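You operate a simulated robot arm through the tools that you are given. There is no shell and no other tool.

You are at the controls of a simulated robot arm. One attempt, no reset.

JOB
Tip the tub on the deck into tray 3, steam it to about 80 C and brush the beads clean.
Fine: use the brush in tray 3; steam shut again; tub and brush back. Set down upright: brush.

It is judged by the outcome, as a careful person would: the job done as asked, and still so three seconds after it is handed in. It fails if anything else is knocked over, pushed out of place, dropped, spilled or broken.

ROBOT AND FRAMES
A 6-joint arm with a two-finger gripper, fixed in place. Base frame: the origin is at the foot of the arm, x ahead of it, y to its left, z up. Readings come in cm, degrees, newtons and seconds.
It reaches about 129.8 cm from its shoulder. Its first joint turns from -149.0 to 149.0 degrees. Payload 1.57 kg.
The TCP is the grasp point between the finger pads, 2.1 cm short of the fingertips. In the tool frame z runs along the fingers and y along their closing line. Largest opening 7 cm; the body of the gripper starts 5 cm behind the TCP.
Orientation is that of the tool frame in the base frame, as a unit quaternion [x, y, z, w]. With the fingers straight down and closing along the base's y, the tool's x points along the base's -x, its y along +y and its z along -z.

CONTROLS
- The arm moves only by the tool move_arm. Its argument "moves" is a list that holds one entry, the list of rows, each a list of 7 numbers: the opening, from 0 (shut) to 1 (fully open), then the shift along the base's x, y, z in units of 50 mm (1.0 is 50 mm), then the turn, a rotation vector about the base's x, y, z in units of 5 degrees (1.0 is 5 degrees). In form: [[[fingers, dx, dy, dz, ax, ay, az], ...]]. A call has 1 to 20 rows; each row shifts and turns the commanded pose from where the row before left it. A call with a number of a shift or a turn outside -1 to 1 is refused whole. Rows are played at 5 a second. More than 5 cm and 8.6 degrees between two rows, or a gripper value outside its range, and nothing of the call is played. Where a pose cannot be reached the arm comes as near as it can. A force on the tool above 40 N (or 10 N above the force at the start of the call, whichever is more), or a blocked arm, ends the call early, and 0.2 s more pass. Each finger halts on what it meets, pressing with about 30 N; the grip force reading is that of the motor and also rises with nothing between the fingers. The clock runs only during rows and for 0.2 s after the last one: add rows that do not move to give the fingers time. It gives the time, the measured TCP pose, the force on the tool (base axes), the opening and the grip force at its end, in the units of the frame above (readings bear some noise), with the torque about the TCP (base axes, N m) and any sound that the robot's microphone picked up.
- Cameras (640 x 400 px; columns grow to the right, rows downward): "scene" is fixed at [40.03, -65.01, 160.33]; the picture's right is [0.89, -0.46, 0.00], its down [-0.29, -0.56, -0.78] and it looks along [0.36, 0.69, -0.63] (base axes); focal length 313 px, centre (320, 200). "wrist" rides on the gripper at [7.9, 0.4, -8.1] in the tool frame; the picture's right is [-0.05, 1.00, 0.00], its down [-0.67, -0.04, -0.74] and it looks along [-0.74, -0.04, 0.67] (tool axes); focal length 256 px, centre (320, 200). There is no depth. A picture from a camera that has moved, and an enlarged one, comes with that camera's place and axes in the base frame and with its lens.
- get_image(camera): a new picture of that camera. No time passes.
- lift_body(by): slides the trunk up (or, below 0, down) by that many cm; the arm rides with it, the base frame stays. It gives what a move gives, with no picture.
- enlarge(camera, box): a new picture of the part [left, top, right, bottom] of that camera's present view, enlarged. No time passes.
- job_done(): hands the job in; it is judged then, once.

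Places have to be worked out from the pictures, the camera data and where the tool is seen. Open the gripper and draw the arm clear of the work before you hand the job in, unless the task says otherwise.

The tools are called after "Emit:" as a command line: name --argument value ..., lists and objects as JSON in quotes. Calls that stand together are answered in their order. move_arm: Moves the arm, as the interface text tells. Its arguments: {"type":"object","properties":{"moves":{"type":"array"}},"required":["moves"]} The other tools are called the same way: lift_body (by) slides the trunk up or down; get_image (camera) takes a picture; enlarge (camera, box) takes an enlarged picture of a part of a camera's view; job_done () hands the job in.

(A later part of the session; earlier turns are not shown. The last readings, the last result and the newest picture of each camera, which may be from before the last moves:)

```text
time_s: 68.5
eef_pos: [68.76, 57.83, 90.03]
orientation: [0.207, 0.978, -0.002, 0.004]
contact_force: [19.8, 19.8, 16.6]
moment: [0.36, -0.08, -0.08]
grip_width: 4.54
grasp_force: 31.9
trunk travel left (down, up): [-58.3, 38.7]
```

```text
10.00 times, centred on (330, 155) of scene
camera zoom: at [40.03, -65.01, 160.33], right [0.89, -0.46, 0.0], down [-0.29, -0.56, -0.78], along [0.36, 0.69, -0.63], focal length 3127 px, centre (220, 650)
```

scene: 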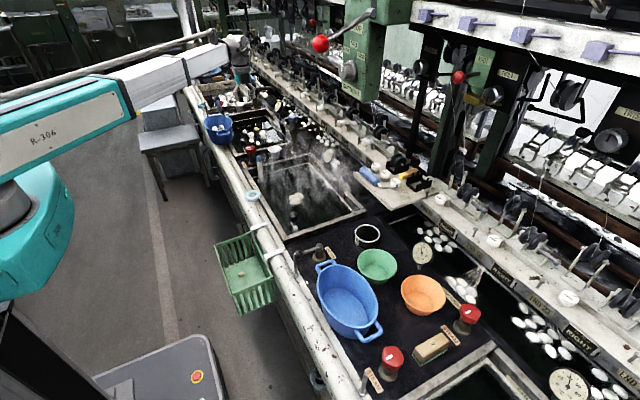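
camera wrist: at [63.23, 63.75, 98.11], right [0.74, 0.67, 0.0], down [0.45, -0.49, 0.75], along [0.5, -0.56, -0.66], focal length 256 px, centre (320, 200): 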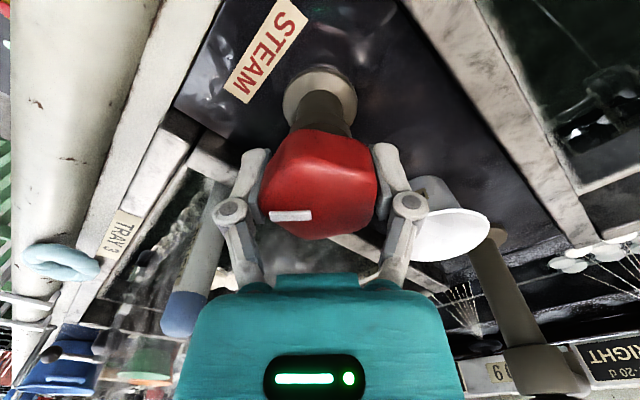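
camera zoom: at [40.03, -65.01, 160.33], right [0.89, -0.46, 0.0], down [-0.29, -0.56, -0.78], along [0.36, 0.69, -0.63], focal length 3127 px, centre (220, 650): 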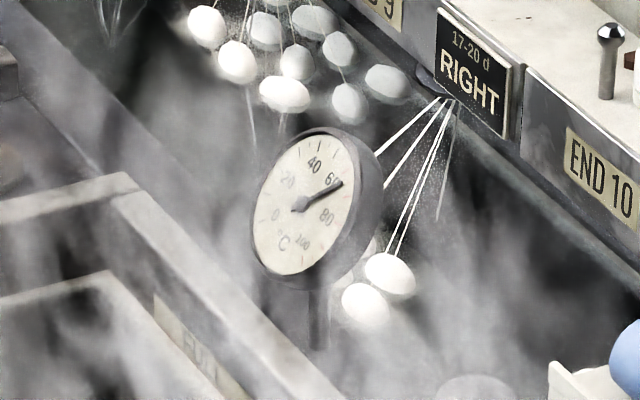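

66° turned, no sound yet and the dial holds at ~63. I continue past 90°.

Emit:
move_arm --moves '[[[0, 0.02, 0.03, 0, 0, 0, 0], [0, 0, 0, 0, 0, 0, 0.7], [0, 0, 0, 0, 0, 0, 0.7], [0, 0, 0, 0, 0, 0, 0.7], [0, 0, 0, 0, 0, 0, 0.7], [0, 0, 0, 0, 0, 0, 0.7], [0, 0, 0, 0, 0, 0, 0.7], [0, 0, 0, 0, 0, 0, 0]]]'

Emit:
enlarge --camera "scene" --box '[310, 135, 350, 175]'

Emit:
get_image --camera "wrist"

```text
time_s: 70.2
eef_pos: [68.79, 57.96, 90.03]
orientation: [0.025, 1.0, -0.003, 0.002]
contact_force: [11.0, 16.8, 8.5]
moment: [0.0, 0.0, -0.06]
grip_width: 4.51
grasp_force: 32.0
trunk travel left (down, up): [-58.3, 38.7]
```

```text
10.00 times, centred on (330, 155) of scene
camera zoom: at [40.03, -65.01, 160.33], right [0.89, -0.46, 0.0], down [-0.29, -0.56, -0.78], along [0.36, 0.69, -0.63], focal length 3127 px, centre (220, 650)
```

zoom: 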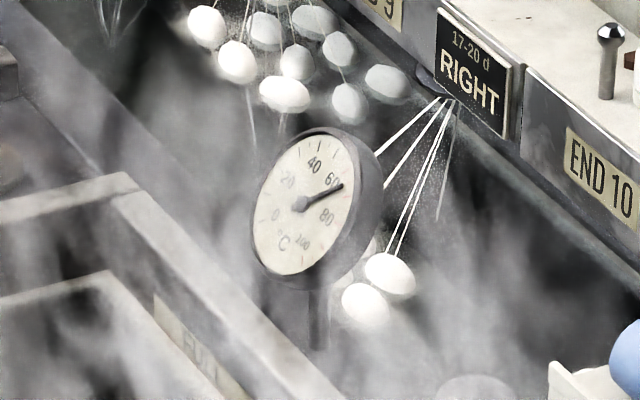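

```text
taken
camera wrist: at [60.71, 58.91, 98.06], right [0.1, 0.99, -0.01], down [0.66, -0.06, 0.75], along [0.74, -0.08, -0.66], focal length 256 px, centre (320, 200)
```

wrist: 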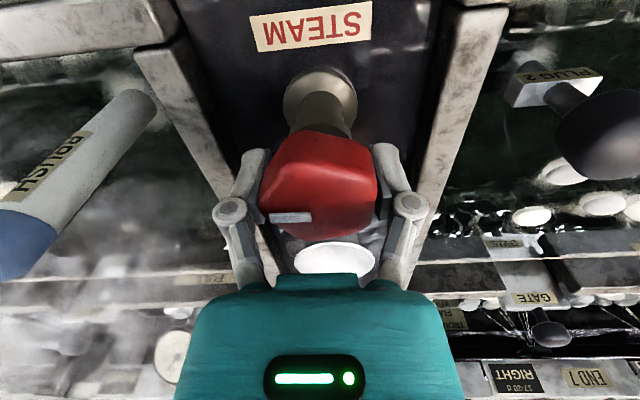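

The needle has just started to rise (about 64–65), so this valve does feed tray 3. I hold for 2 seconds to gauge the rate.

Emit:
move_arm --moves '[[[0, 0.02, 0.03, 0, 0, 0, 0], [0, 0, 0, 0, 0, 0, 0], [0, 0, 0, 0, 0, 0, 0], [0, 0, 0, 0, 0, 0, 0], [0, 0, 0, 0, 0, 0, 0], [0, 0, 0, 0, 0, 0, 0], [0, 0, 0, 0, 0, 0, 0], [0, 0, 0, 0, 0, 0, 0], [0, 0, 0, 0, 0, 0, 0], [0, 0, 0, 0, 0, 0, 0]]]'

Emit:
enlarge --camera "scene" --box '[318, 142, 342, 166]'

Emit:
get_image --camera "scene"

```text
time_s: 72.5
eef_pos: [68.84, 58.08, 90.13]
orientation: [0.025, 1.0, -0.003, 0.002]
contact_force: [-14.9, -8.6, -20.6]
moment: [-0.05, 0.11, 0.0]
grip_width: 4.5
grasp_force: 32.4
trunk travel left (down, up): [-58.3, 38.7]
```

```text
16.00 times, centred on (330, 154) of scene
camera zoom: at [40.03, -65.01, 160.33], right [0.89, -0.46, 0.0], down [-0.29, -0.56, -0.78], along [0.36, 0.69, -0.63], focal length 5004 px, centre (160, 936)
```

zoom: 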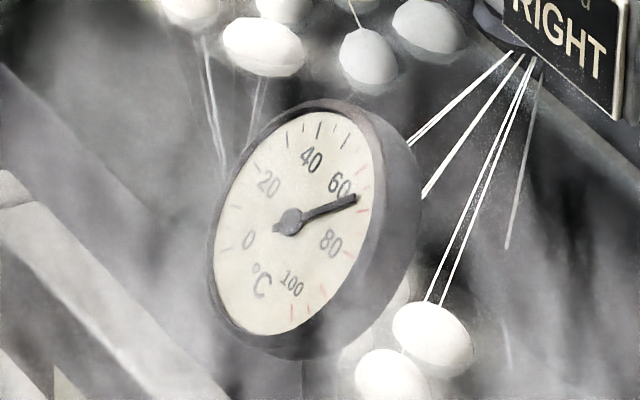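

```text
taken
```

scene: 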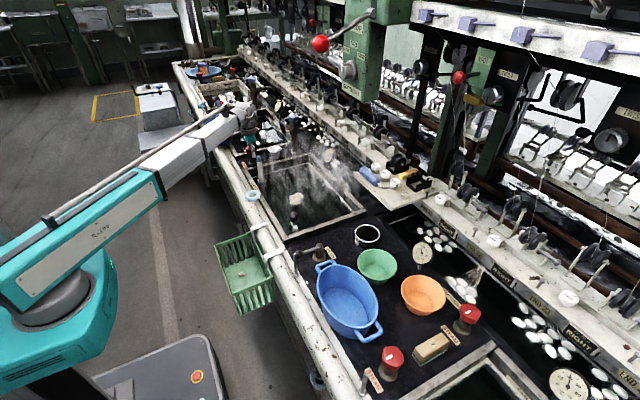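

Dial now reads about 66.6 and rising ~0.9 °C/s. I keep holding the valve open; wait ~5 s and re-read.

Emit:
move_arm --moves '[[[0, -0.015, -0.012, 0, 0, 0, 0], [0, 0, 0, 0, 0, 0, 0], [0, 0, 0, 0, 0, 0, 0], [0, 0, 0, 0, 0, 0, 0], [0, 0, 0, 0, 0, 0, 0], [0, 0, 0, 0, 0, 0, 0], [0, 0, 0, 0, 0, 0, 0], [0, 0, 0, 0, 0, 0, 0], [0, 0, 0, 0, 0, 0, 0], [0, 0, 0, 0, 0, 0, 0], [0, 0, 0, 0, 0, 0, 0], [0, 0, 0, 0, 0, 0, 0], [0, 0, 0, 0, 0, 0, 0], [0, 0, 0, 0, 0, 0, 0], [0, 0, 0, 0, 0, 0, 0], [0, 0, 0, 0, 0, 0, 0], [0, 0, 0, 0, 0, 0, 0], [0, 0, 0, 0, 0, 0, 0], [0, 0, 0, 0, 0, 0, 0], [0, 0, 0, 0, 0, 0, 0]]]'

Emit:
enlarge --camera "scene" --box '[318, 142, 342, 166]'

Emit:
enlarge --camera "scene" --box '[220, 100, 340, 220]'

```text
time_s: 76.7
eef_pos: [68.92, 57.93, 90.11]
orientation: [0.026, 1.0, -0.004, 0.002]
contact_force: [-6.1, -4.9, -10.9]
moment: [-0.03, 0.05, 0.04]
grip_width: 4.49
grasp_force: 32.5
trunk travel left (down, up): [-58.3, 38.7]
```

```text
16.00 times, centred on (330, 154) of scene
camera zoom: at [40.03, -65.01, 160.33], right [0.89, -0.46, 0.0], down [-0.29, -0.56, -0.78], along [0.36, 0.69, -0.63], focal length 5004 px, centre (160, 936)
```

zoom: 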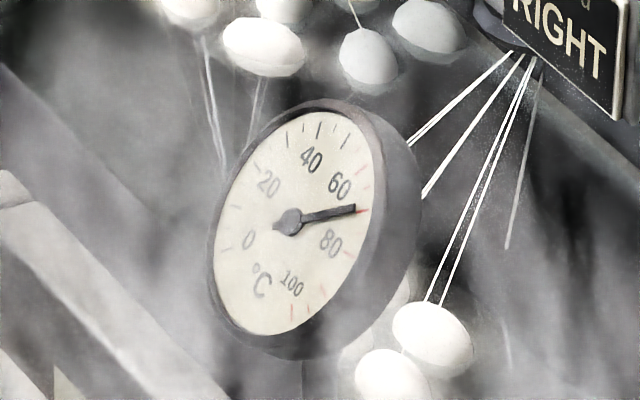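

```text
3.33 times, centred on (280, 160) of scene
camera zoom: at [40.03, -65.01, 160.33], right [0.89, -0.46, 0.0], down [-0.29, -0.56, -0.78], along [0.36, 0.69, -0.63], focal length 1042 px, centre (453, 333)
```

zoom: 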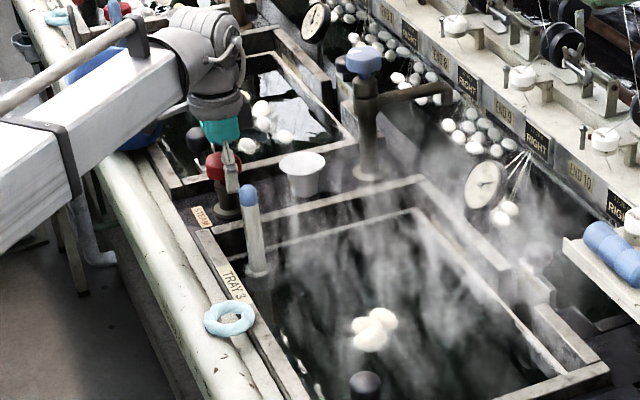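

About 69.4 now, ~0.67 °C/s. I hold for another ~8 s.

Emit:
move_arm --moves '[[[0, 0, 0, 0, 0, 0, 0], [0, 0, 0, 0, 0, 0, 0], [0, 0, 0, 0, 0, 0, 0], [0, 0, 0, 0, 0, 0, 0], [0, 0, 0, 0, 0, 0, 0], [0, 0, 0, 0, 0, 0, 0], [0, 0, 0, 0, 0, 0, 0], [0, 0, 0, 0, 0, 0, 0], [0, 0, 0, 0, 0, 0, 0], [0, 0, 0, 0, 0, 0, 0], [0, 0, 0, 0, 0, 0, 0], [0, 0, 0, 0, 0, 0, 0], [0, 0, 0, 0, 0, 0, 0], [0, 0, 0, 0, 0, 0, 0], [0, 0, 0, 0, 0, 0, 0], [0, 0, 0, 0, 0, 0, 0], [0, 0, 0, 0, 0, 0, 0], [0, 0, 0, 0, 0, 0, 0], [0, 0, 0, 0, 0, 0, 0], [0, 0, 0, 0, 0, 0, 0]]]'

Emit:
enlarge --camera "scene" --box '[318, 142, 342, 166]'

```text
time_s: 80.8
eef_pos: [68.93, 58.07, 90.07]
orientation: [0.026, 1.0, -0.004, 0.003]
contact_force: [-0.7, -0.4, -4.6]
moment: [-0.01, 0.01, 0.01]
grip_width: 4.49
grasp_force: 31.9
trunk travel left (down, up): [-58.3, 38.7]
```

```text
16.00 times, centred on (330, 154) of scene
camera zoom: at [40.03, -65.01, 160.33], right [0.89, -0.46, 0.0], down [-0.29, -0.56, -0.78], along [0.36, 0.69, -0.63], focal length 5004 px, centre (160, 936)
```

zoom: 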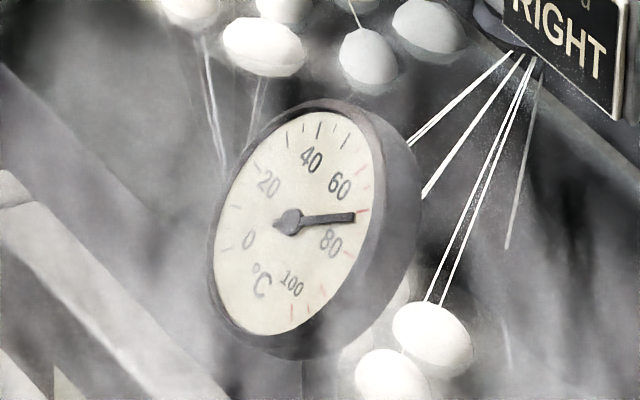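

About 71.6 and slowing slightly. I open the valve 20° more and hold ~3 s.

Emit:
move_arm --moves '[[[0, 0, 0, 0, 0, 0, 0.8], [0, 0, 0, 0, 0, 0, 0.8], [0, 0, 0, 0, 0, 0, 0.8], [0, 0, 0, 0, 0, 0, 0.8], [0, 0, 0, 0, 0, 0, 0.8], [0, 0, 0, 0, 0, 0, 0], [0, 0, 0, 0, 0, 0, 0], [0, 0, 0, 0, 0, 0, 0], [0, 0, 0, 0, 0, 0, 0], [0, 0, 0, 0, 0, 0, 0], [0, 0, 0, 0, 0, 0, 0], [0, 0, 0, 0, 0, 0, 0], [0, 0, 0, 0, 0, 0, 0], [0, 0, 0, 0, 0, 0, 0], [0, 0, 0, 0, 0, 0, 0], [0, 0, 0, 0, 0, 0, 0]]]'

Emit:
enlarge --camera "scene" --box '[318, 142, 342, 166]'

```text
time_s: 84.2
eef_pos: [68.79, 58.01, 89.99]
orientation: [-0.148, 0.989, -0.003, 0.003]
contact_force: [7.2, 20.8, 9.0]
moment: [0.05, 0.08, -0.33]
grip_width: 4.39
grasp_force: 31.8
trunk travel left (down, up): [-58.3, 38.7]
```

```text
16.00 times, centred on (330, 154) of scene
camera zoom: at [40.03, -65.01, 160.33], right [0.89, -0.46, 0.0], down [-0.29, -0.56, -0.78], along [0.36, 0.69, -0.63], focal length 5004 px, centre (160, 936)
```

zoom: 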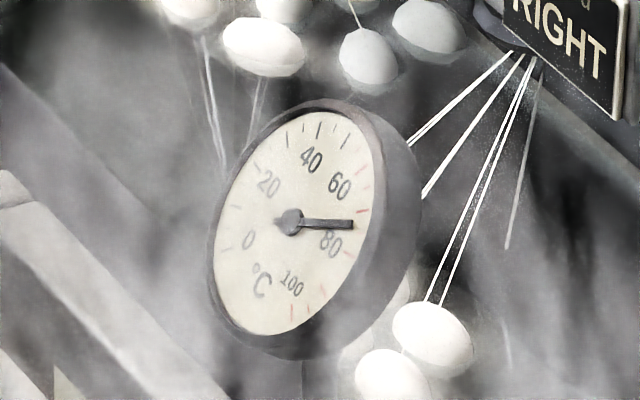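

The torque rise shows the valve is at its open stop (fingers slipped a few degrees). Dial about 73.5, ~0.55 °C/s. I turn back those extra degrees to reseat the grip and hold ~4 s more.

Emit:
move_arm --moves '[[[0, 0, 0, 0, 0, 0, -0.8], [0, 0, 0, 0, 0, 0, -0.8], [0, 0, 0, 0, 0, 0, -0.8], [0, 0, 0, 0, 0, 0, -0.6], [0, 0, 0, 0, 0, 0, 0], [0, 0, 0, 0, 0, 0, 0], [0, 0, 0, 0, 0, 0, 0], [0, 0, 0, 0, 0, 0, 0], [0, 0, 0, 0, 0, 0, 0], [0, 0, 0, 0, 0, 0, 0], [0, 0, 0, 0, 0, 0, 0], [0, 0, 0, 0, 0, 0, 0], [0, 0, 0, 0, 0, 0, 0], [0, 0, 0, 0, 0, 0, 0], [0, 0, 0, 0, 0, 0, 0], [0, 0, 0, 0, 0, 0, 0], [0, 0, 0, 0, 0, 0, 0], [0, 0, 0, 0, 0, 0, 0]]]'

Emit:
enlarge --camera "scene" --box '[318, 142, 342, 166]'

Emit:
get_image --camera "wrist"

```text
time_s: 88.0
eef_pos: [68.76, 58.01, 90.07]
orientation: [-0.018, 1.0, -0.004, 0.003]
contact_force: [-9.2, 4.9, -8.1]
moment: [-0.01, 0.21, -0.04]
grip_width: 4.38
grasp_force: 32.0
trunk travel left (down, up): [-58.3, 38.7]
```

```text
16.00 times, centred on (330, 154) of scene
camera zoom: at [40.03, -65.01, 160.33], right [0.89, -0.46, 0.0], down [-0.29, -0.56, -0.78], along [0.36, 0.69, -0.63], focal length 5004 px, centre (160, 936)
```

zoom: 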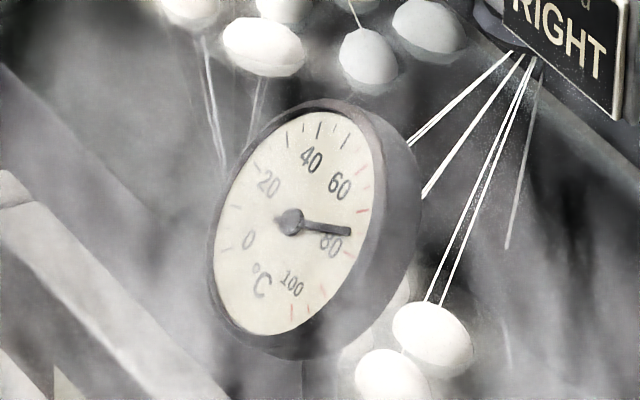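

```text
taken
camera wrist: at [60.61, 58.26, 98.08], right [0.02, 1.0, -0.01], down [0.66, -0.01, 0.75], along [0.75, -0.02, -0.66], focal length 256 px, centre (320, 200)
```

wrist: 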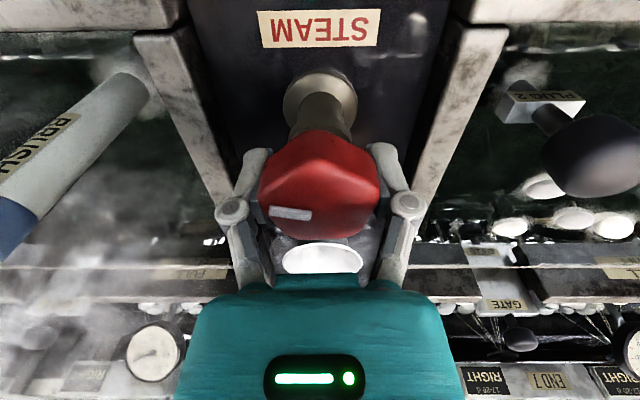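

About 75.2, ~0.45 °C/s now. I hold another ~4 s.

Emit:
move_arm --moves '[[[0, 0, 0, 0, 0, 0, 0], [0, 0, 0, 0, 0, 0, 0], [0, 0, 0, 0, 0, 0, 0], [0, 0, 0, 0, 0, 0, 0], [0, 0, 0, 0, 0, 0, 0], [0, 0, 0, 0, 0, 0, 0], [0, 0, 0, 0, 0, 0, 0], [0, 0, 0, 0, 0, 0, 0], [0, 0, 0, 0, 0, 0, 0], [0, 0, 0, 0, 0, 0, 0], [0, 0, 0, 0, 0, 0, 0], [0, 0, 0, 0, 0, 0, 0], [0, 0, 0, 0, 0, 0, 0], [0, 0, 0, 0, 0, 0, 0], [0, 0, 0, 0, 0, 0, 0], [0, 0, 0, 0, 0, 0, 0], [0, 0, 0, 0, 0, 0, 0], [0, 0, 0, 0, 0, 0, 0], [0, 0, 0, 0, 0, 0, 0], [0, 0, 0, 0, 0, 0, 0]]]'

Emit:
enlarge --camera "scene" --box '[318, 142, 342, 166]'

Emit:
enlarge --camera "wrist" --box '[100, 300, 220, 400]'

```text
time_s: 92.2
eef_pos: [68.79, 58.06, 90.09]
orientation: [-0.019, 1.0, -0.004, 0.003]
contact_force: [-12.9, -0.4, -14.1]
moment: [0.01, -0.04, -0.01]
grip_width: 4.38
grasp_force: 32.1
trunk travel left (down, up): [-58.3, 38.7]
```

```text
16.00 times, centred on (330, 154) of scene
camera zoom: at [40.03, -65.01, 160.33], right [0.89, -0.46, 0.0], down [-0.29, -0.56, -0.78], along [0.36, 0.69, -0.63], focal length 5004 px, centre (160, 936)
```

zoom: 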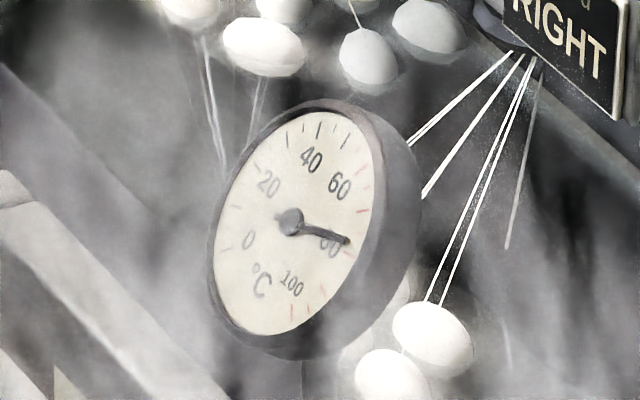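

```text
4.00 times, centred on (160, 350) of wrist
camera zoom: at [60.61, 58.26, 98.08], right [0.02, 1.0, -0.01], down [0.66, -0.01, 0.75], along [0.75, -0.02, -0.66], focal length 1024 px, centre (960, -400)
```

zoom: 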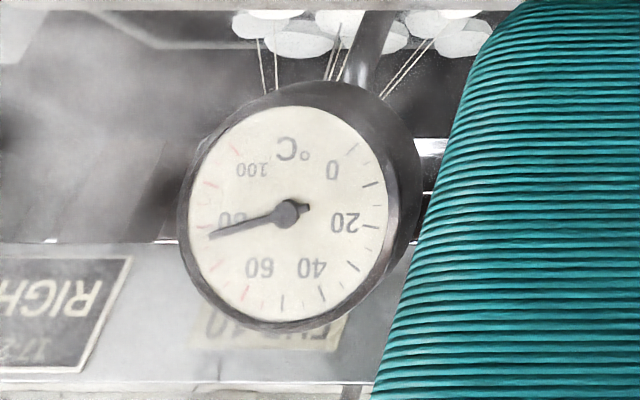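

Both cameras agree on about 77.4 °C. I hold 1.4 s more, then start closing clockwise (first 50°).

Emit:
move_arm --moves '[[[0, 0, 0, 0, 0, 0, 0], [0, 0, 0, 0, 0, 0, 0], [0, 0, 0, 0, 0, 0, 0], [0, 0, 0, 0, 0, 0, 0], [0, 0, 0, 0, 0, 0, 0], [0, 0, 0, 0, 0, 0, 0], [0, 0, 0, 0, 0, 0, 0], [0, -0.003, -0.005, 0, 0, 0, -0.9], [0, -0.003, -0.005, 0, 0, 0, -0.9], [0, -0.003, -0.005, 0, 0, 0, -0.9], [0, -0.003, -0.005, 0, 0, 0, -0.9], [0, -0.003, -0.005, 0, 0, 0, -0.9], [0, -0.003, -0.005, 0, 0, 0, -0.9], [0, -0.003, -0.005, 0, 0, 0, -0.9], [0, -0.003, -0.005, 0, 0, 0, -0.9], [0, -0.003, -0.005, 0, 0, 0, -0.9], [0, -0.003, -0.005, 0, 0, 0, -0.9], [0, -0.003, -0.005, 0, 0, 0, -0.9]]]'

Emit:
enlarge --camera "scene" --box '[318, 142, 342, 166]'

Emit:
get_image --camera "wrist"

```text
time_s: 96.0
eef_pos: [68.81, 57.79, 90.17]
orientation: [0.402, 0.916, -0.005, 0.001]
contact_force: [-5.3, 3.5, -6.7]
moment: [-0.1, -0.17, 0.1]
grip_width: 4.36
grasp_force: 31.7
trunk travel left (down, up): [-58.3, 38.7]
```

```text
16.00 times, centred on (330, 154) of scene
camera zoom: at [40.03, -65.01, 160.33], right [0.89, -0.46, 0.0], down [-0.29, -0.56, -0.78], along [0.36, 0.69, -0.63], focal length 5004 px, centre (160, 936)
```

zoom: 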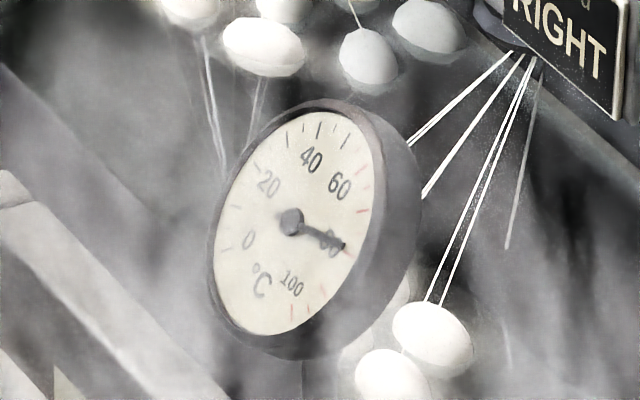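

```text
taken
camera wrist: at [63.47, 64.05, 98.08], right [0.77, 0.64, -0.01], down [0.42, -0.51, 0.75], along [0.47, -0.58, -0.66], focal length 256 px, centre (320, 200)
```

wrist: 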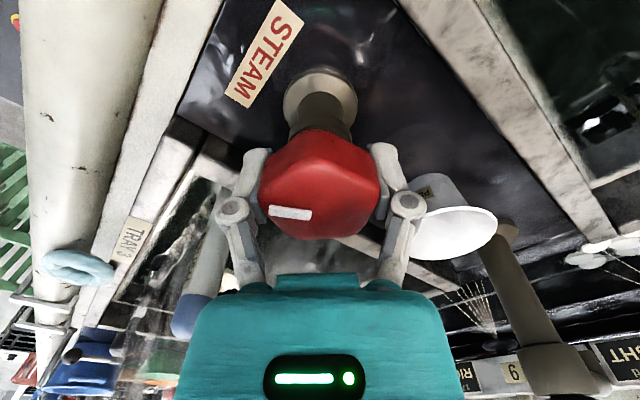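

Dial 78.5 and the knob follows. I turn the remaining ~37° to shut, watching the torque for the stop.

Emit:
move_arm --moves '[[[0, -0.003, -0.005, 0, 0, 0, -0.9], [0, -0.003, -0.005, 0, 0, 0, -0.9], [0, -0.003, -0.005, 0, 0, 0, -0.9], [0, -0.003, -0.005, 0, 0, 0, -0.9], [0, -0.003, -0.005, 0, 0, 0, -0.9], [0, -0.003, -0.005, 0, 0, 0, -0.9], [0, -0.003, -0.005, 0, 0, 0, -0.9], [0, -0.003, -0.005, 0, 0, 0, -0.9], [0, 0, 0, 0, 0, 0, 0]]]'

Emit:
get_image --camera "wrist"

Emit:
enlarge --camera "scene" --box '[318, 142, 342, 166]'

```text
time_s: 98.0
eef_pos: [68.68, 57.5, 90.16]
orientation: [0.666, 0.746, -0.006, 0.001]
contact_force: [-15.1, -13.6, -20.3]
moment: [-0.5, -0.24, 0.71]
grip_width: 4.44
grasp_force: 32.2
trunk travel left (down, up): [-58.3, 38.7]
```

```text
taken
camera wrist: at [67.97, 65.49, 98.07], right [1.0, 0.06, -0.01], down [0.04, -0.66, 0.75], along [0.04, -0.75, -0.66], focal length 256 px, centre (320, 200)
```

wrist: 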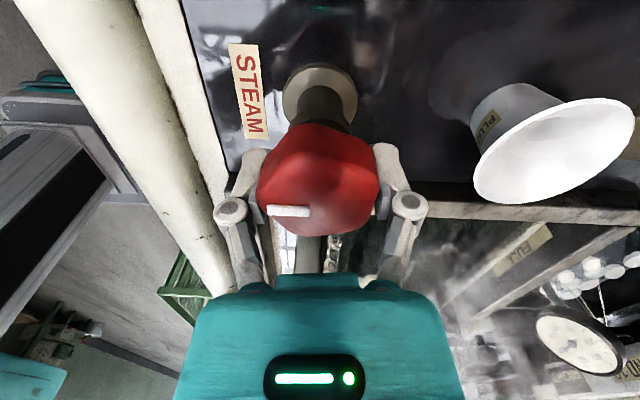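

```text
16.00 times, centred on (330, 154) of scene
camera zoom: at [40.03, -65.01, 160.33], right [0.89, -0.46, 0.0], down [-0.29, -0.56, -0.78], along [0.36, 0.69, -0.63], focal length 5004 px, centre (160, 936)
```

zoom: 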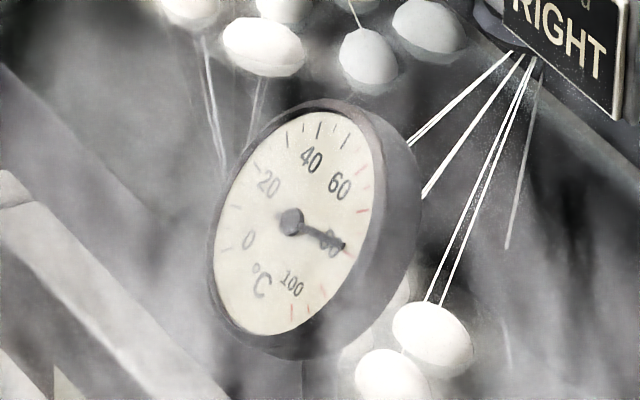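

Torque 0.7 N·m: the valve is at its shut stop. I hold 2 s and re-read the dial to see whether it settles or lags upward.

Emit:
move_arm --moves '[[[0, 0, 0, 0, 0, 0, 0], [0, 0, 0, 0, 0, 0, 0], [0, 0, 0, 0, 0, 0, 0], [0, 0, 0, 0, 0, 0, 0], [0, 0, 0, 0, 0, 0, 0], [0, 0, 0, 0, 0, 0, 0], [0, 0, 0, 0, 0, 0, 0], [0, 0, 0, 0, 0, 0, 0], [0, 0, 0, 0, 0, 0, 0], [0, 0, 0, 0, 0, 0, 0]]]'

Emit:
enlarge --camera "scene" --box '[318, 142, 342, 166]'

Emit:
enlarge --camera "wrist" --box '[500, 280, 640, 400]'

```text
time_s: 99.3
eef_pos: [68.5, 57.5, 90.1]
orientation: [0.666, 0.746, -0.007, 0.0]
contact_force: [-1.2, -3.7, -9.1]
moment: [0.52, 0.04, 0.14]
grip_width: 4.44
grasp_force: 32.0
trunk travel left (down, up): [-58.3, 38.7]
stopped in row 6: the force on the tool passed its limit at 40 N (the readings are from after the stop); the commanded pose is now the measured one
```

```text
16.00 times, centred on (330, 154) of scene
camera zoom: at [40.03, -65.01, 160.33], right [0.89, -0.46, 0.0], down [-0.29, -0.56, -0.78], along [0.36, 0.69, -0.63], focal length 5004 px, centre (160, 936)
```

zoom: 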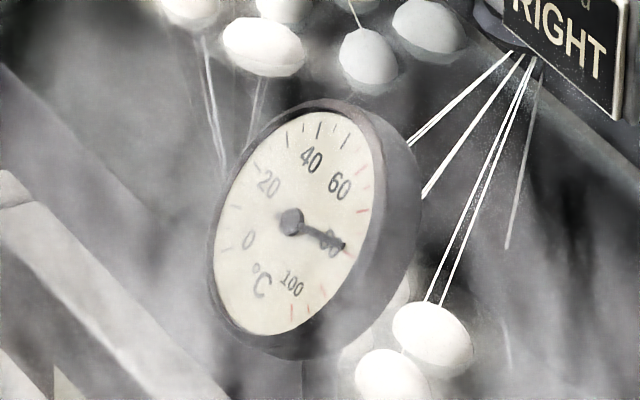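

```text
3.33 times, centred on (570, 340) of wrist
camera zoom: at [67.97, 65.5, 98.08], right [1.0, 0.06, -0.01], down [0.05, -0.66, 0.75], along [0.04, -0.75, -0.66], focal length 853 px, centre (-513, -267)
```

zoom: 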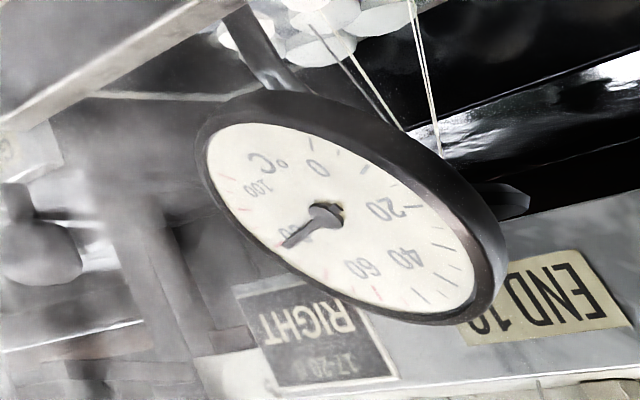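

Steady at about 78.7. I hold 4 s more to learn whether it cools with the steam shut (decides if a small top-up is needed).

Emit:
move_arm --moves '[[[0, 0, 0, 0, 0, 0, 0], [0, 0, 0, 0, 0, 0, 0], [0, 0, 0, 0, 0, 0, 0], [0, 0, 0, 0, 0, 0, 0], [0, 0, 0, 0, 0, 0, 0], [0, 0, 0, 0, 0, 0, 0], [0, 0, 0, 0, 0, 0, 0], [0, 0, 0, 0, 0, 0, 0], [0, 0, 0, 0, 0, 0, 0], [0, 0, 0, 0, 0, 0, 0], [0, 0, 0, 0, 0, 0, 0], [0, 0, 0, 0, 0, 0, 0], [0, 0, 0, 0, 0, 0, 0], [0, 0, 0, 0, 0, 0, 0], [0, 0, 0, 0, 0, 0, 0], [0, 0, 0, 0, 0, 0, 0], [0, 0, 0, 0, 0, 0, 0], [0, 0, 0, 0, 0, 0, 0], [0, 0, 0, 0, 0, 0, 0], [0, 0, 0, 0, 0, 0, 0]]]'

Emit:
enlarge --camera "scene" --box '[318, 142, 342, 166]'

Emit:
get_image --camera "wrist"

```text
time_s: 103.5
eef_pos: [68.55, 57.53, 90.12]
orientation: [0.666, 0.746, -0.006, 0.001]
contact_force: [-2.2, -8.7, -5.4]
moment: [-0.02, 0.03, 0.31]
grip_width: 4.44
grasp_force: 32.2
trunk travel left (down, up): [-58.3, 38.7]
```

```text
16.00 times, centred on (330, 154) of scene
camera zoom: at [40.03, -65.01, 160.33], right [0.89, -0.46, 0.0], down [-0.29, -0.56, -0.78], along [0.36, 0.69, -0.63], focal length 5004 px, centre (160, 936)
```

zoom: 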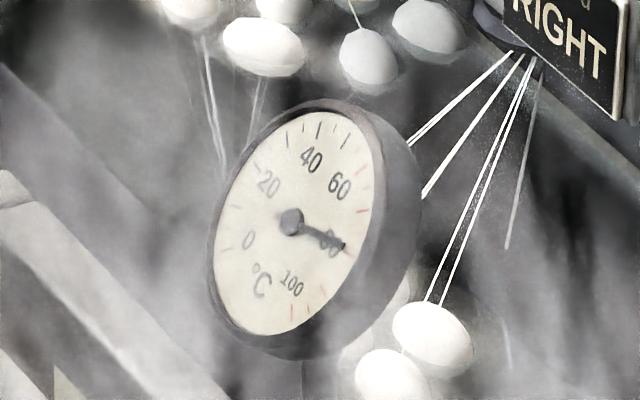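

```text
taken
camera wrist: at [67.97, 65.5, 98.09], right [1.0, 0.06, -0.01], down [0.05, -0.66, 0.75], along [0.04, -0.75, -0.66], focal length 256 px, centre (320, 200)
```

wrist: 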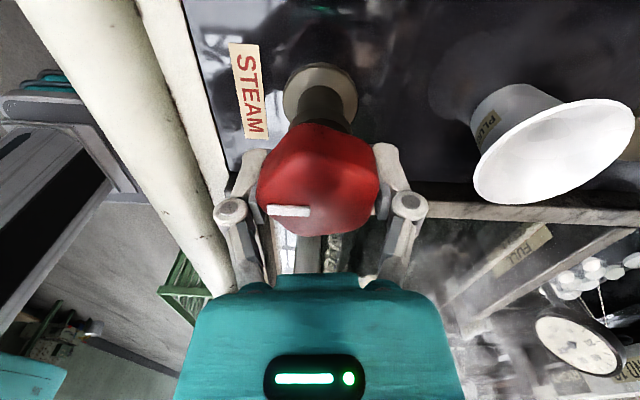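

No cooling: steady at ~78.7 °C with the valve shut. I relieve the torque slightly, open the fingers and lift off the knob.

Emit:
move_arm --moves '[[[0.6, 0, 0, 0, 0, 0, 0], [0.8, 0, 0, 0, 0, 0, 0], [1, 0, 0, 0, 0, 0, 0], [1, 0, 0, 0, 0, 0, 0], [1, 0, 0, 0, 0, 0, 0]]]'

Emit:
lift_body --by 18

Emit:
get_image --camera "wrist"

Emit:
enlarge --camera "scene" --box '[235, 130, 355, 210]'

Emit:
enlarge --camera "wrist" --box '[240, 10, 400, 260]'

```text
time_s: 104.7
eef_pos: [68.56, 57.52, 90.19]
orientation: [0.665, 0.747, -0.007, 0.0]
contact_force: [-0.2, -0.4, 0.0]
moment: [0.0, 0.02, 0.0]
grip_width: 7.0
grasp_force: 0.1
trunk travel left (down, up): [-58.3, 38.7]
```

```text
time_s: 106.7
eef_pos: [68.49, 57.53, 108.19]
orientation: [0.666, 0.746, -0.007, 0.0]
contact_force: [-0.5, 0.5, 0.7]
moment: [-0.02, -0.01, 0.03]
grip_width: 6.99
grasp_force: 0.1
trunk travel left (down, up): [-76.3, 20.7]
```

```text
taken
camera wrist: at [67.95, 65.55, 116.08], right [1.0, 0.06, -0.01], down [0.05, -0.66, 0.75], along [0.04, -0.75, -0.66], focal length 256 px, centre (320, 200)
```

wrist: 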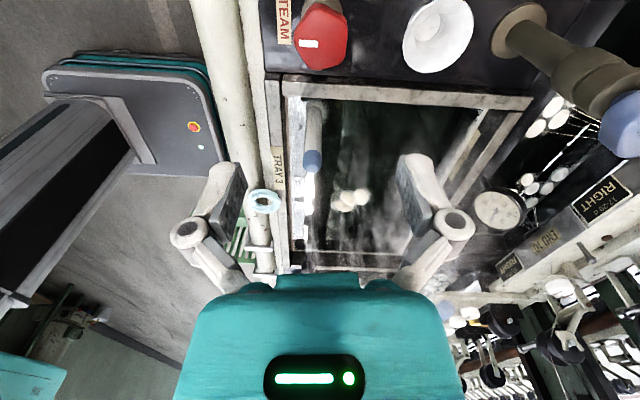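

```text
5.00 times, centred on (295, 170) of scene
camera zoom: at [40.03, -65.01, 160.33], right [0.89, -0.46, 0.0], down [-0.29, -0.56, -0.78], along [0.36, 0.69, -0.63], focal length 1564 px, centre (445, 350)
```

zoom: 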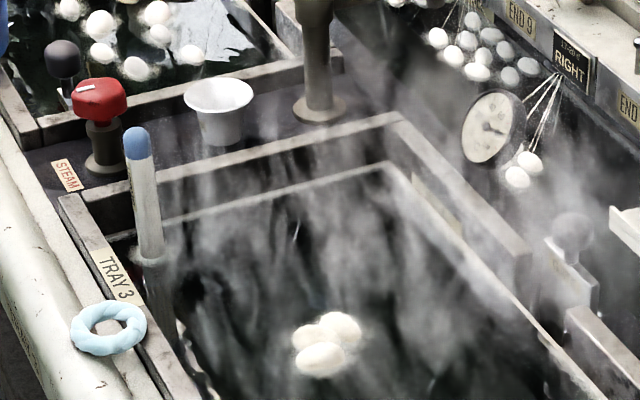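

```text
1.60 times, centred on (320, 135) of wrist
camera zoom: at [67.95, 65.55, 116.08], right [1.0, 0.06, -0.01], down [0.05, -0.66, 0.75], along [0.04, -0.75, -0.66], focal length 410 px, centre (320, 304)
```

zoom: 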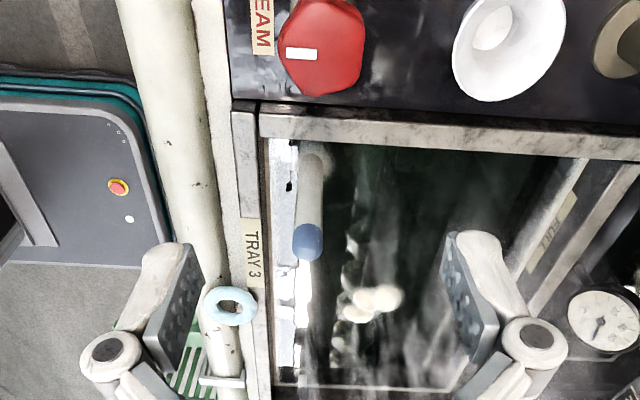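

Valve mark is back exactly as at the start (shut). Next the brush: I move above it (≈(68, 46)) and turn the hand back to yaw 0, so the camera looks in from the rail side.

Emit:
move_arm --moves '[[[1, -0.006, -0.13, 0, 0, 0, 0.98], [1, -0.006, -0.13, 0, 0, 0, 0.98], [1, -0.006, -0.13, 0, 0, 0, 0.98], [1, -0.006, -0.13, 0, 0, 0, 0.98], [1, -0.006, -0.13, 0, 0, 0, 0.98], [1, -0.006, -0.13, 0, 0, 0, 0.98], [1, -0.006, -0.13, 0, 0, 0, 0.98], [1, -0.006, -0.13, 0, 0, 0, 0.98], [1, -0.006, -0.13, 0, 0, 0, 0.98], [1, -0.006, -0.13, 0, 0, 0, 0.98], [1, -0.006, -0.13, 0, 0, 0, 0.98], [1, -0.006, -0.13, 0, 0, 0, 0.98], [1, -0.006, -0.13, 0, 0, 0, 0.98], [1, -0.006, -0.13, 0, 0, 0, 0.98], [1, -0.006, -0.13, 0, 0, 0, 0.98], [1, -0.006, -0.13, 0, 0, 0, 0.98], [1, -0.006, -0.13, 0, 0, 0, 0.98]]]'

Emit:
get_image --camera "wrist"

Emit:
enlarge --camera "wrist" --box '[220, 0, 420, 200]'

Emit:
enlarge --camera "scene" --box '[210, 80, 350, 220]'

```text
time_s: 110.3
eef_pos: [68.07, 46.34, 108.12]
orientation: [0.0, 1.0, -0.006, 0.005]
contact_force: [0.2, 0.4, -0.4]
moment: [-0.03, 0.01, 0.0]
grip_width: 6.97
grasp_force: 0.1
trunk travel left (down, up): [-76.3, 20.7]
```

```text
taken
camera wrist: at [59.86, 46.97, 116.09], right [0.05, 1.0, -0.01], down [0.66, -0.03, 0.75], along [0.75, -0.05, -0.66], focal length 256 px, centre (320, 200)
```

wrist: 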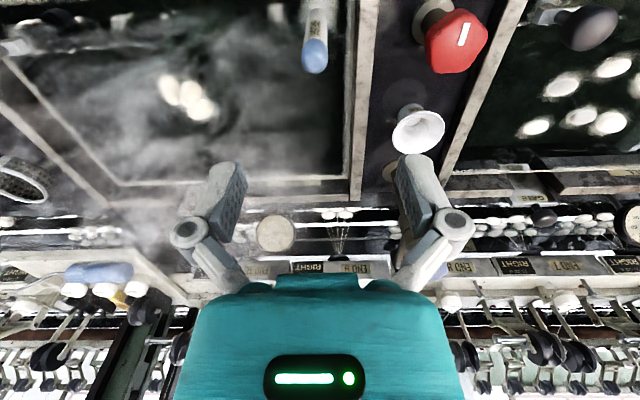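

```text
2.00 times, centred on (320, 100) of wrist
camera zoom: at [59.86, 46.97, 116.09], right [0.05, 1.0, -0.01], down [0.66, -0.03, 0.75], along [0.75, -0.05, -0.66], focal length 512 px, centre (320, 400)
```

zoom: 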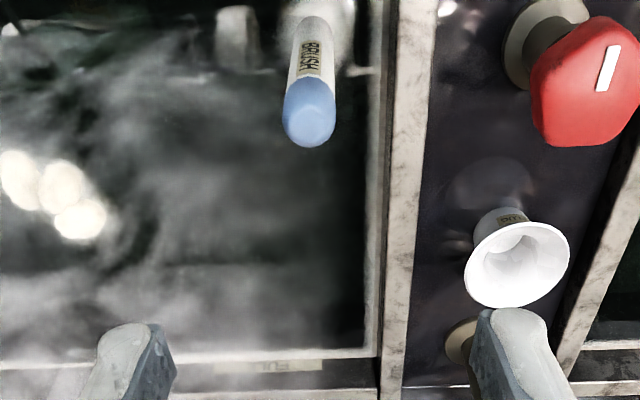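

```text
2.86 times, centred on (280, 150) of scene
camera zoom: at [40.03, -65.01, 160.33], right [0.89, -0.46, 0.0], down [-0.29, -0.56, -0.78], along [0.36, 0.69, -0.63], focal length 894 px, centre (434, 343)
```

zoom: 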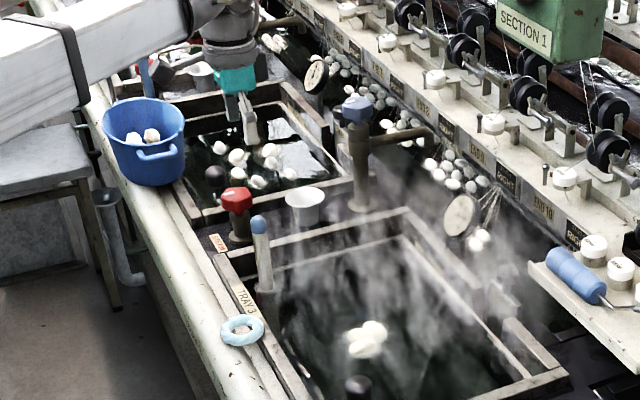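

Brush cap fixed at about (68.3, 45.95), top z≈93.5, straight upright. I recentre and lower to z≈97 for a last check.

Emit:
move_arm --moves '[[[1, 0.045, -0.08, 0, 0, 0, 0], [1, 0, 0, 0, 0, 0, 0]]]'

Emit:
lift_body --by -11

Emit:
get_image --camera "wrist"

Emit:
enlarge --camera "wrist" --box '[220, 20, 420, 220]'

```text
time_s: 110.9
eef_pos: [68.24, 45.84, 108.09]
orientation: [0.002, 1.0, -0.005, 0.004]
contact_force: [0.8, -0.6, 0.3]
moment: [0.0, 0.0, 0.0]
grip_width: 7.01
grasp_force: 0.0
trunk travel left (down, up): [-76.3, 20.7]
```

```text
time_s: 112.3
eef_pos: [68.35, 45.92, 97.11]
orientation: [0.001, 1.0, -0.005, 0.004]
contact_force: [0.0, 0.6, -0.1]
moment: [-0.03, 0.03, 0.01]
grip_width: 7.02
grasp_force: 0.0
trunk travel left (down, up): [-65.3, 31.7]
```

```text
taken
camera wrist: at [60.07, 46.6, 105.1], right [0.06, 1.0, -0.01], down [0.66, -0.03, 0.75], along [0.75, -0.05, -0.66], focal length 256 px, centre (320, 200)
```

wrist: 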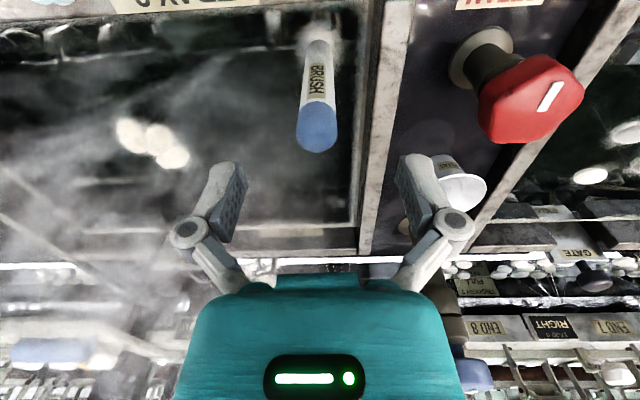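

```text
2.00 times, centred on (320, 120) of wrist
camera zoom: at [60.07, 46.6, 105.1], right [0.06, 1.0, -0.01], down [0.66, -0.03, 0.75], along [0.75, -0.05, -0.66], focal length 512 px, centre (320, 360)
```

zoom: 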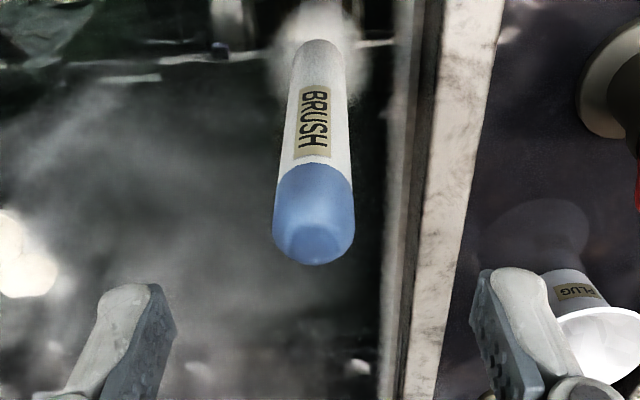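

Consistent: cap centre near (68.05, 45.9). I shift 0.25 cm toward -x and lower 6 cm around the cap, staying short of its top with the palm.

Emit:
move_arm --moves '[[[1, -0.05, 0, 0, 0, 0, 0], [1, 0, 0, 0, 0, 0, 0]]]'

Emit:
lift_body --by -6

Emit:
get_image --camera "wrist"

Emit:
enlarge --camera "scene" --box '[210, 100, 350, 220]'

```text
time_s: 112.9
eef_pos: [67.94, 46.1, 97.24]
orientation: [0.001, 1.0, -0.005, 0.004]
contact_force: [0.0, 0.5, -0.6]
moment: [0.01, -0.01, -0.02]
grip_width: 6.99
grasp_force: 0.0
trunk travel left (down, up): [-65.3, 31.7]
```

```text
time_s: 113.9
eef_pos: [68.09, 46.05, 91.18]
orientation: [0.001, 1.0, -0.005, 0.005]
contact_force: [-0.1, -0.1, -0.6]
moment: [0.04, -0.03, -0.02]
grip_width: 6.99
grasp_force: 0.0
trunk travel left (down, up): [-59.3, 37.7]
```

```text
taken
camera wrist: at [59.82, 46.6, 99.1], right [0.06, 1.0, -0.01], down [0.66, -0.03, 0.75], along [0.75, -0.05, -0.66], focal length 256 px, centre (320, 200)
```

wrist: 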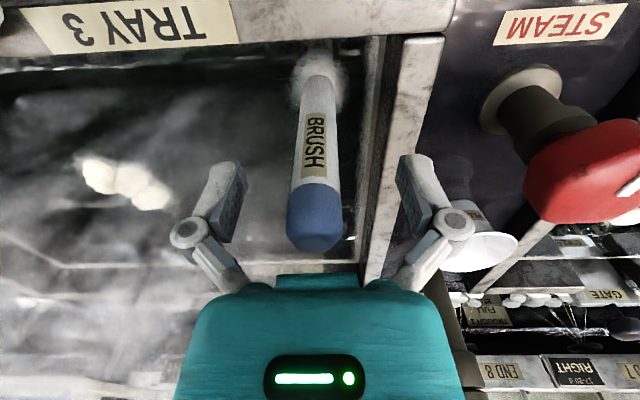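

```text
3.33 times, centred on (280, 160) of scene
camera zoom: at [40.03, -65.01, 160.33], right [0.89, -0.46, 0.0], down [-0.29, -0.56, -0.78], along [0.36, 0.69, -0.63], focal length 1042 px, centre (453, 333)
```

zoom: 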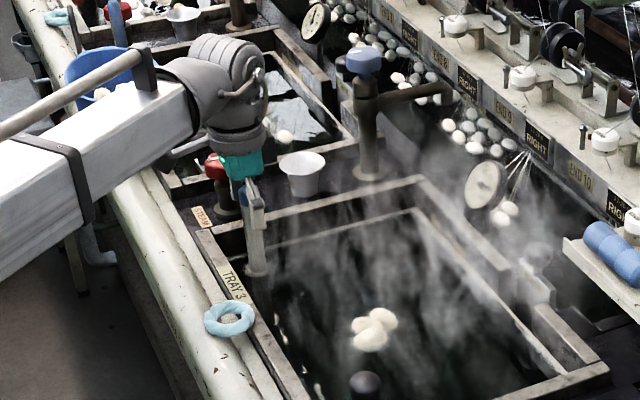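

The brush is between the fingers. I close on it.

Emit:
move_arm --moves '[[[0.6, 0, 0, 0, 0, 0, 0], [0.4, 0, 0, 0, 0, 0, 0], [0, 0, 0, 0, 0, 0, 0], [0, 0, 0, 0, 0, 0, 0], [0, 0, 0, 0, 0, 0, 0], [0, 0, 0, 0, 0, 0, 0]]]'

Emit:
get_image --camera "wrist"

```text
time_s: 115.3
eef_pos: [68.11, 45.98, 91.22]
orientation: [0.001, 1.0, -0.005, 0.004]
contact_force: [1.0, -0.3, 0.4]
moment: [-0.05, -0.02, -0.02]
grip_width: 2.08
grasp_force: 30.0
trunk travel left (down, up): [-59.3, 37.7]
```

```text
taken
camera wrist: at [59.82, 46.59, 99.1], right [0.06, 1.0, -0.01], down [0.66, -0.03, 0.75], along [0.75, -0.05, -0.66], focal length 256 px, centre (320, 200)
```

wrist: 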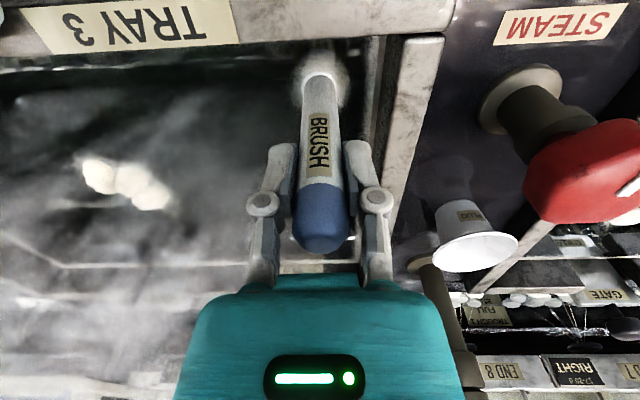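

Brush gripped (2.1 cm). I lift it 6 cm to see its lower end.

Emit:
lift_body --by 6

Emit:
get_image --camera "wrist"

Emit:
enlarge --camera "scene" --box '[230, 110, 330, 220]'

```text
time_s: 116.3
eef_pos: [67.96, 46.02, 97.07]
orientation: [0.001, 1.0, -0.005, 0.004]
contact_force: [0.0, 0.1, -1.5]
moment: [0.01, -0.02, 0.0]
grip_width: 2.09
grasp_force: 30.0
trunk travel left (down, up): [-65.3, 31.7]
```

```text
taken
camera wrist: at [59.85, 46.61, 105.08], right [0.06, 1.0, -0.01], down [0.66, -0.03, 0.75], along [0.75, -0.05, -0.66], focal length 256 px, centre (320, 200)
```

wrist: 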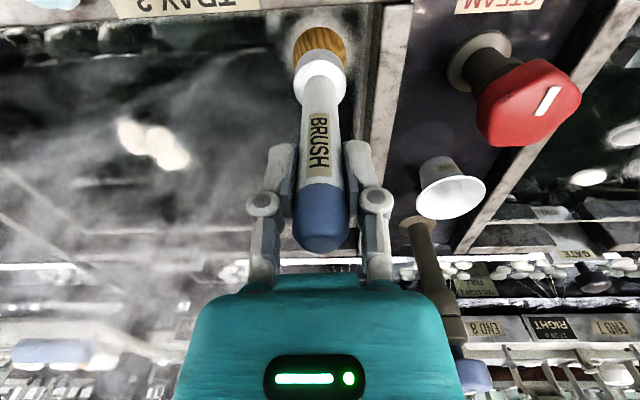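

```text
3.64 times, centred on (280, 165) of scene
camera zoom: at [40.03, -65.01, 160.33], right [0.89, -0.46, 0.0], down [-0.29, -0.56, -0.78], along [0.36, 0.69, -0.63], focal length 1137 px, centre (466, 327)
```

zoom: 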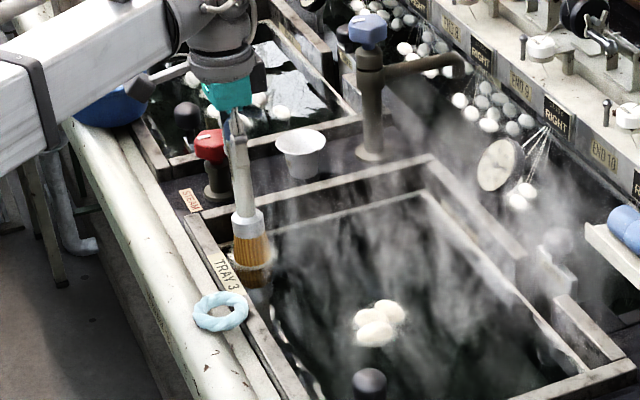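

The head shows a white collar and brown bristles. I zoom to find where the bristle tips are relative to the water.

Emit:
enlarge --camera "scene" --box '[250, 160, 310, 210]'

Emit:
enlarge --camera "wrist" --box '[100, 10, 380, 200]'

```text
8.00 times, centred on (280, 185) of scene
camera zoom: at [40.03, -65.01, 160.33], right [0.89, -0.46, 0.0], down [-0.29, -0.56, -0.78], along [0.36, 0.69, -0.63], focal length 2502 px, centre (640, 320)
```

zoom: 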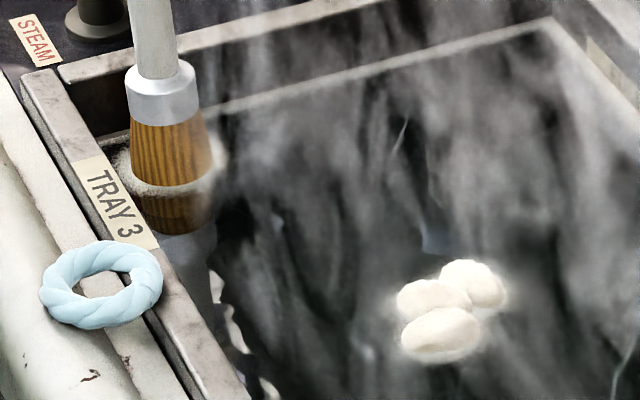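

```text
2.11 times, centred on (240, 105) of wrist
camera zoom: at [59.85, 46.61, 105.08], right [0.06, 1.0, -0.01], down [0.66, -0.03, 0.75], along [0.75, -0.05, -0.66], focal length 539 px, centre (488, 400)
```

zoom: 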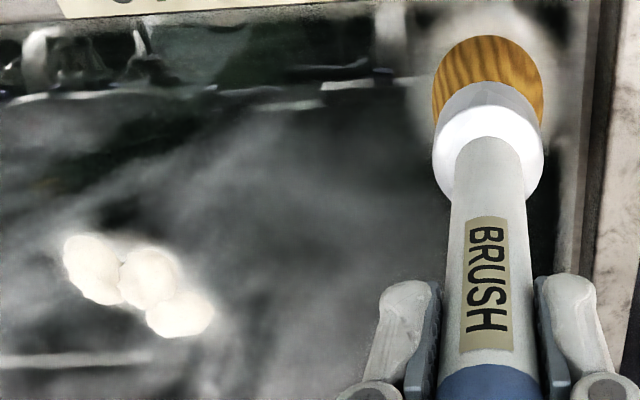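

Both cameras agree on the beads at z≈81.5: about (75.3, 25.1), (76.1, 27.9) and (78.5, 28.2); water surface ≈80.5. I lift the brush another 5 cm to see the bristle tips.

Emit:
lift_body --by 5

Emit:
enlarge --camera "scene" --box '[240, 140, 320, 210]'

Emit:
get_image --camera "wrist"

```text
time_s: 117.2
eef_pos: [68.01, 46.04, 102.15]
orientation: [0.001, 1.0, -0.005, 0.004]
contact_force: [-0.1, 0.7, -1.5]
moment: [0.05, 0.01, -0.03]
grip_width: 2.13
grasp_force: 30.2
trunk travel left (down, up): [-70.3, 26.7]
```

```text
5.71 times, centred on (280, 175) of scene
camera zoom: at [40.03, -65.01, 160.33], right [0.89, -0.46, 0.0], down [-0.29, -0.56, -0.78], along [0.36, 0.69, -0.63], focal length 1787 px, centre (549, 343)
```

zoom: 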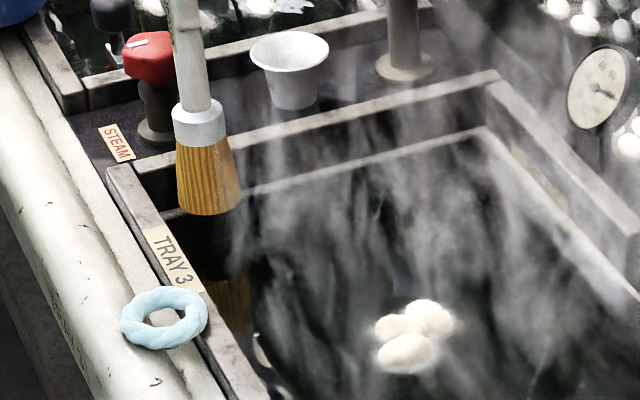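

```text
taken
camera wrist: at [59.85, 46.61, 110.08], right [0.06, 1.0, -0.01], down [0.66, -0.03, 0.75], along [0.75, -0.05, -0.66], focal length 256 px, centre (320, 200)
```

wrist: 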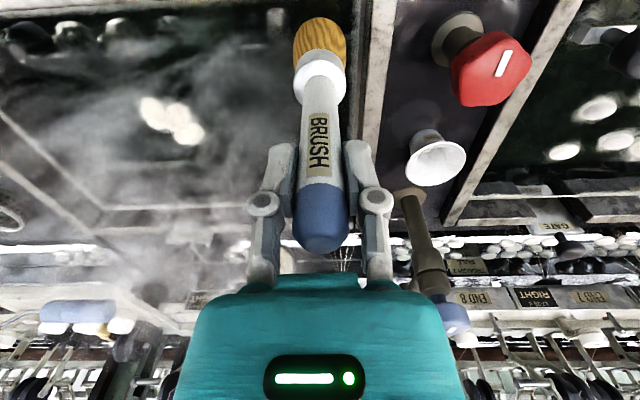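

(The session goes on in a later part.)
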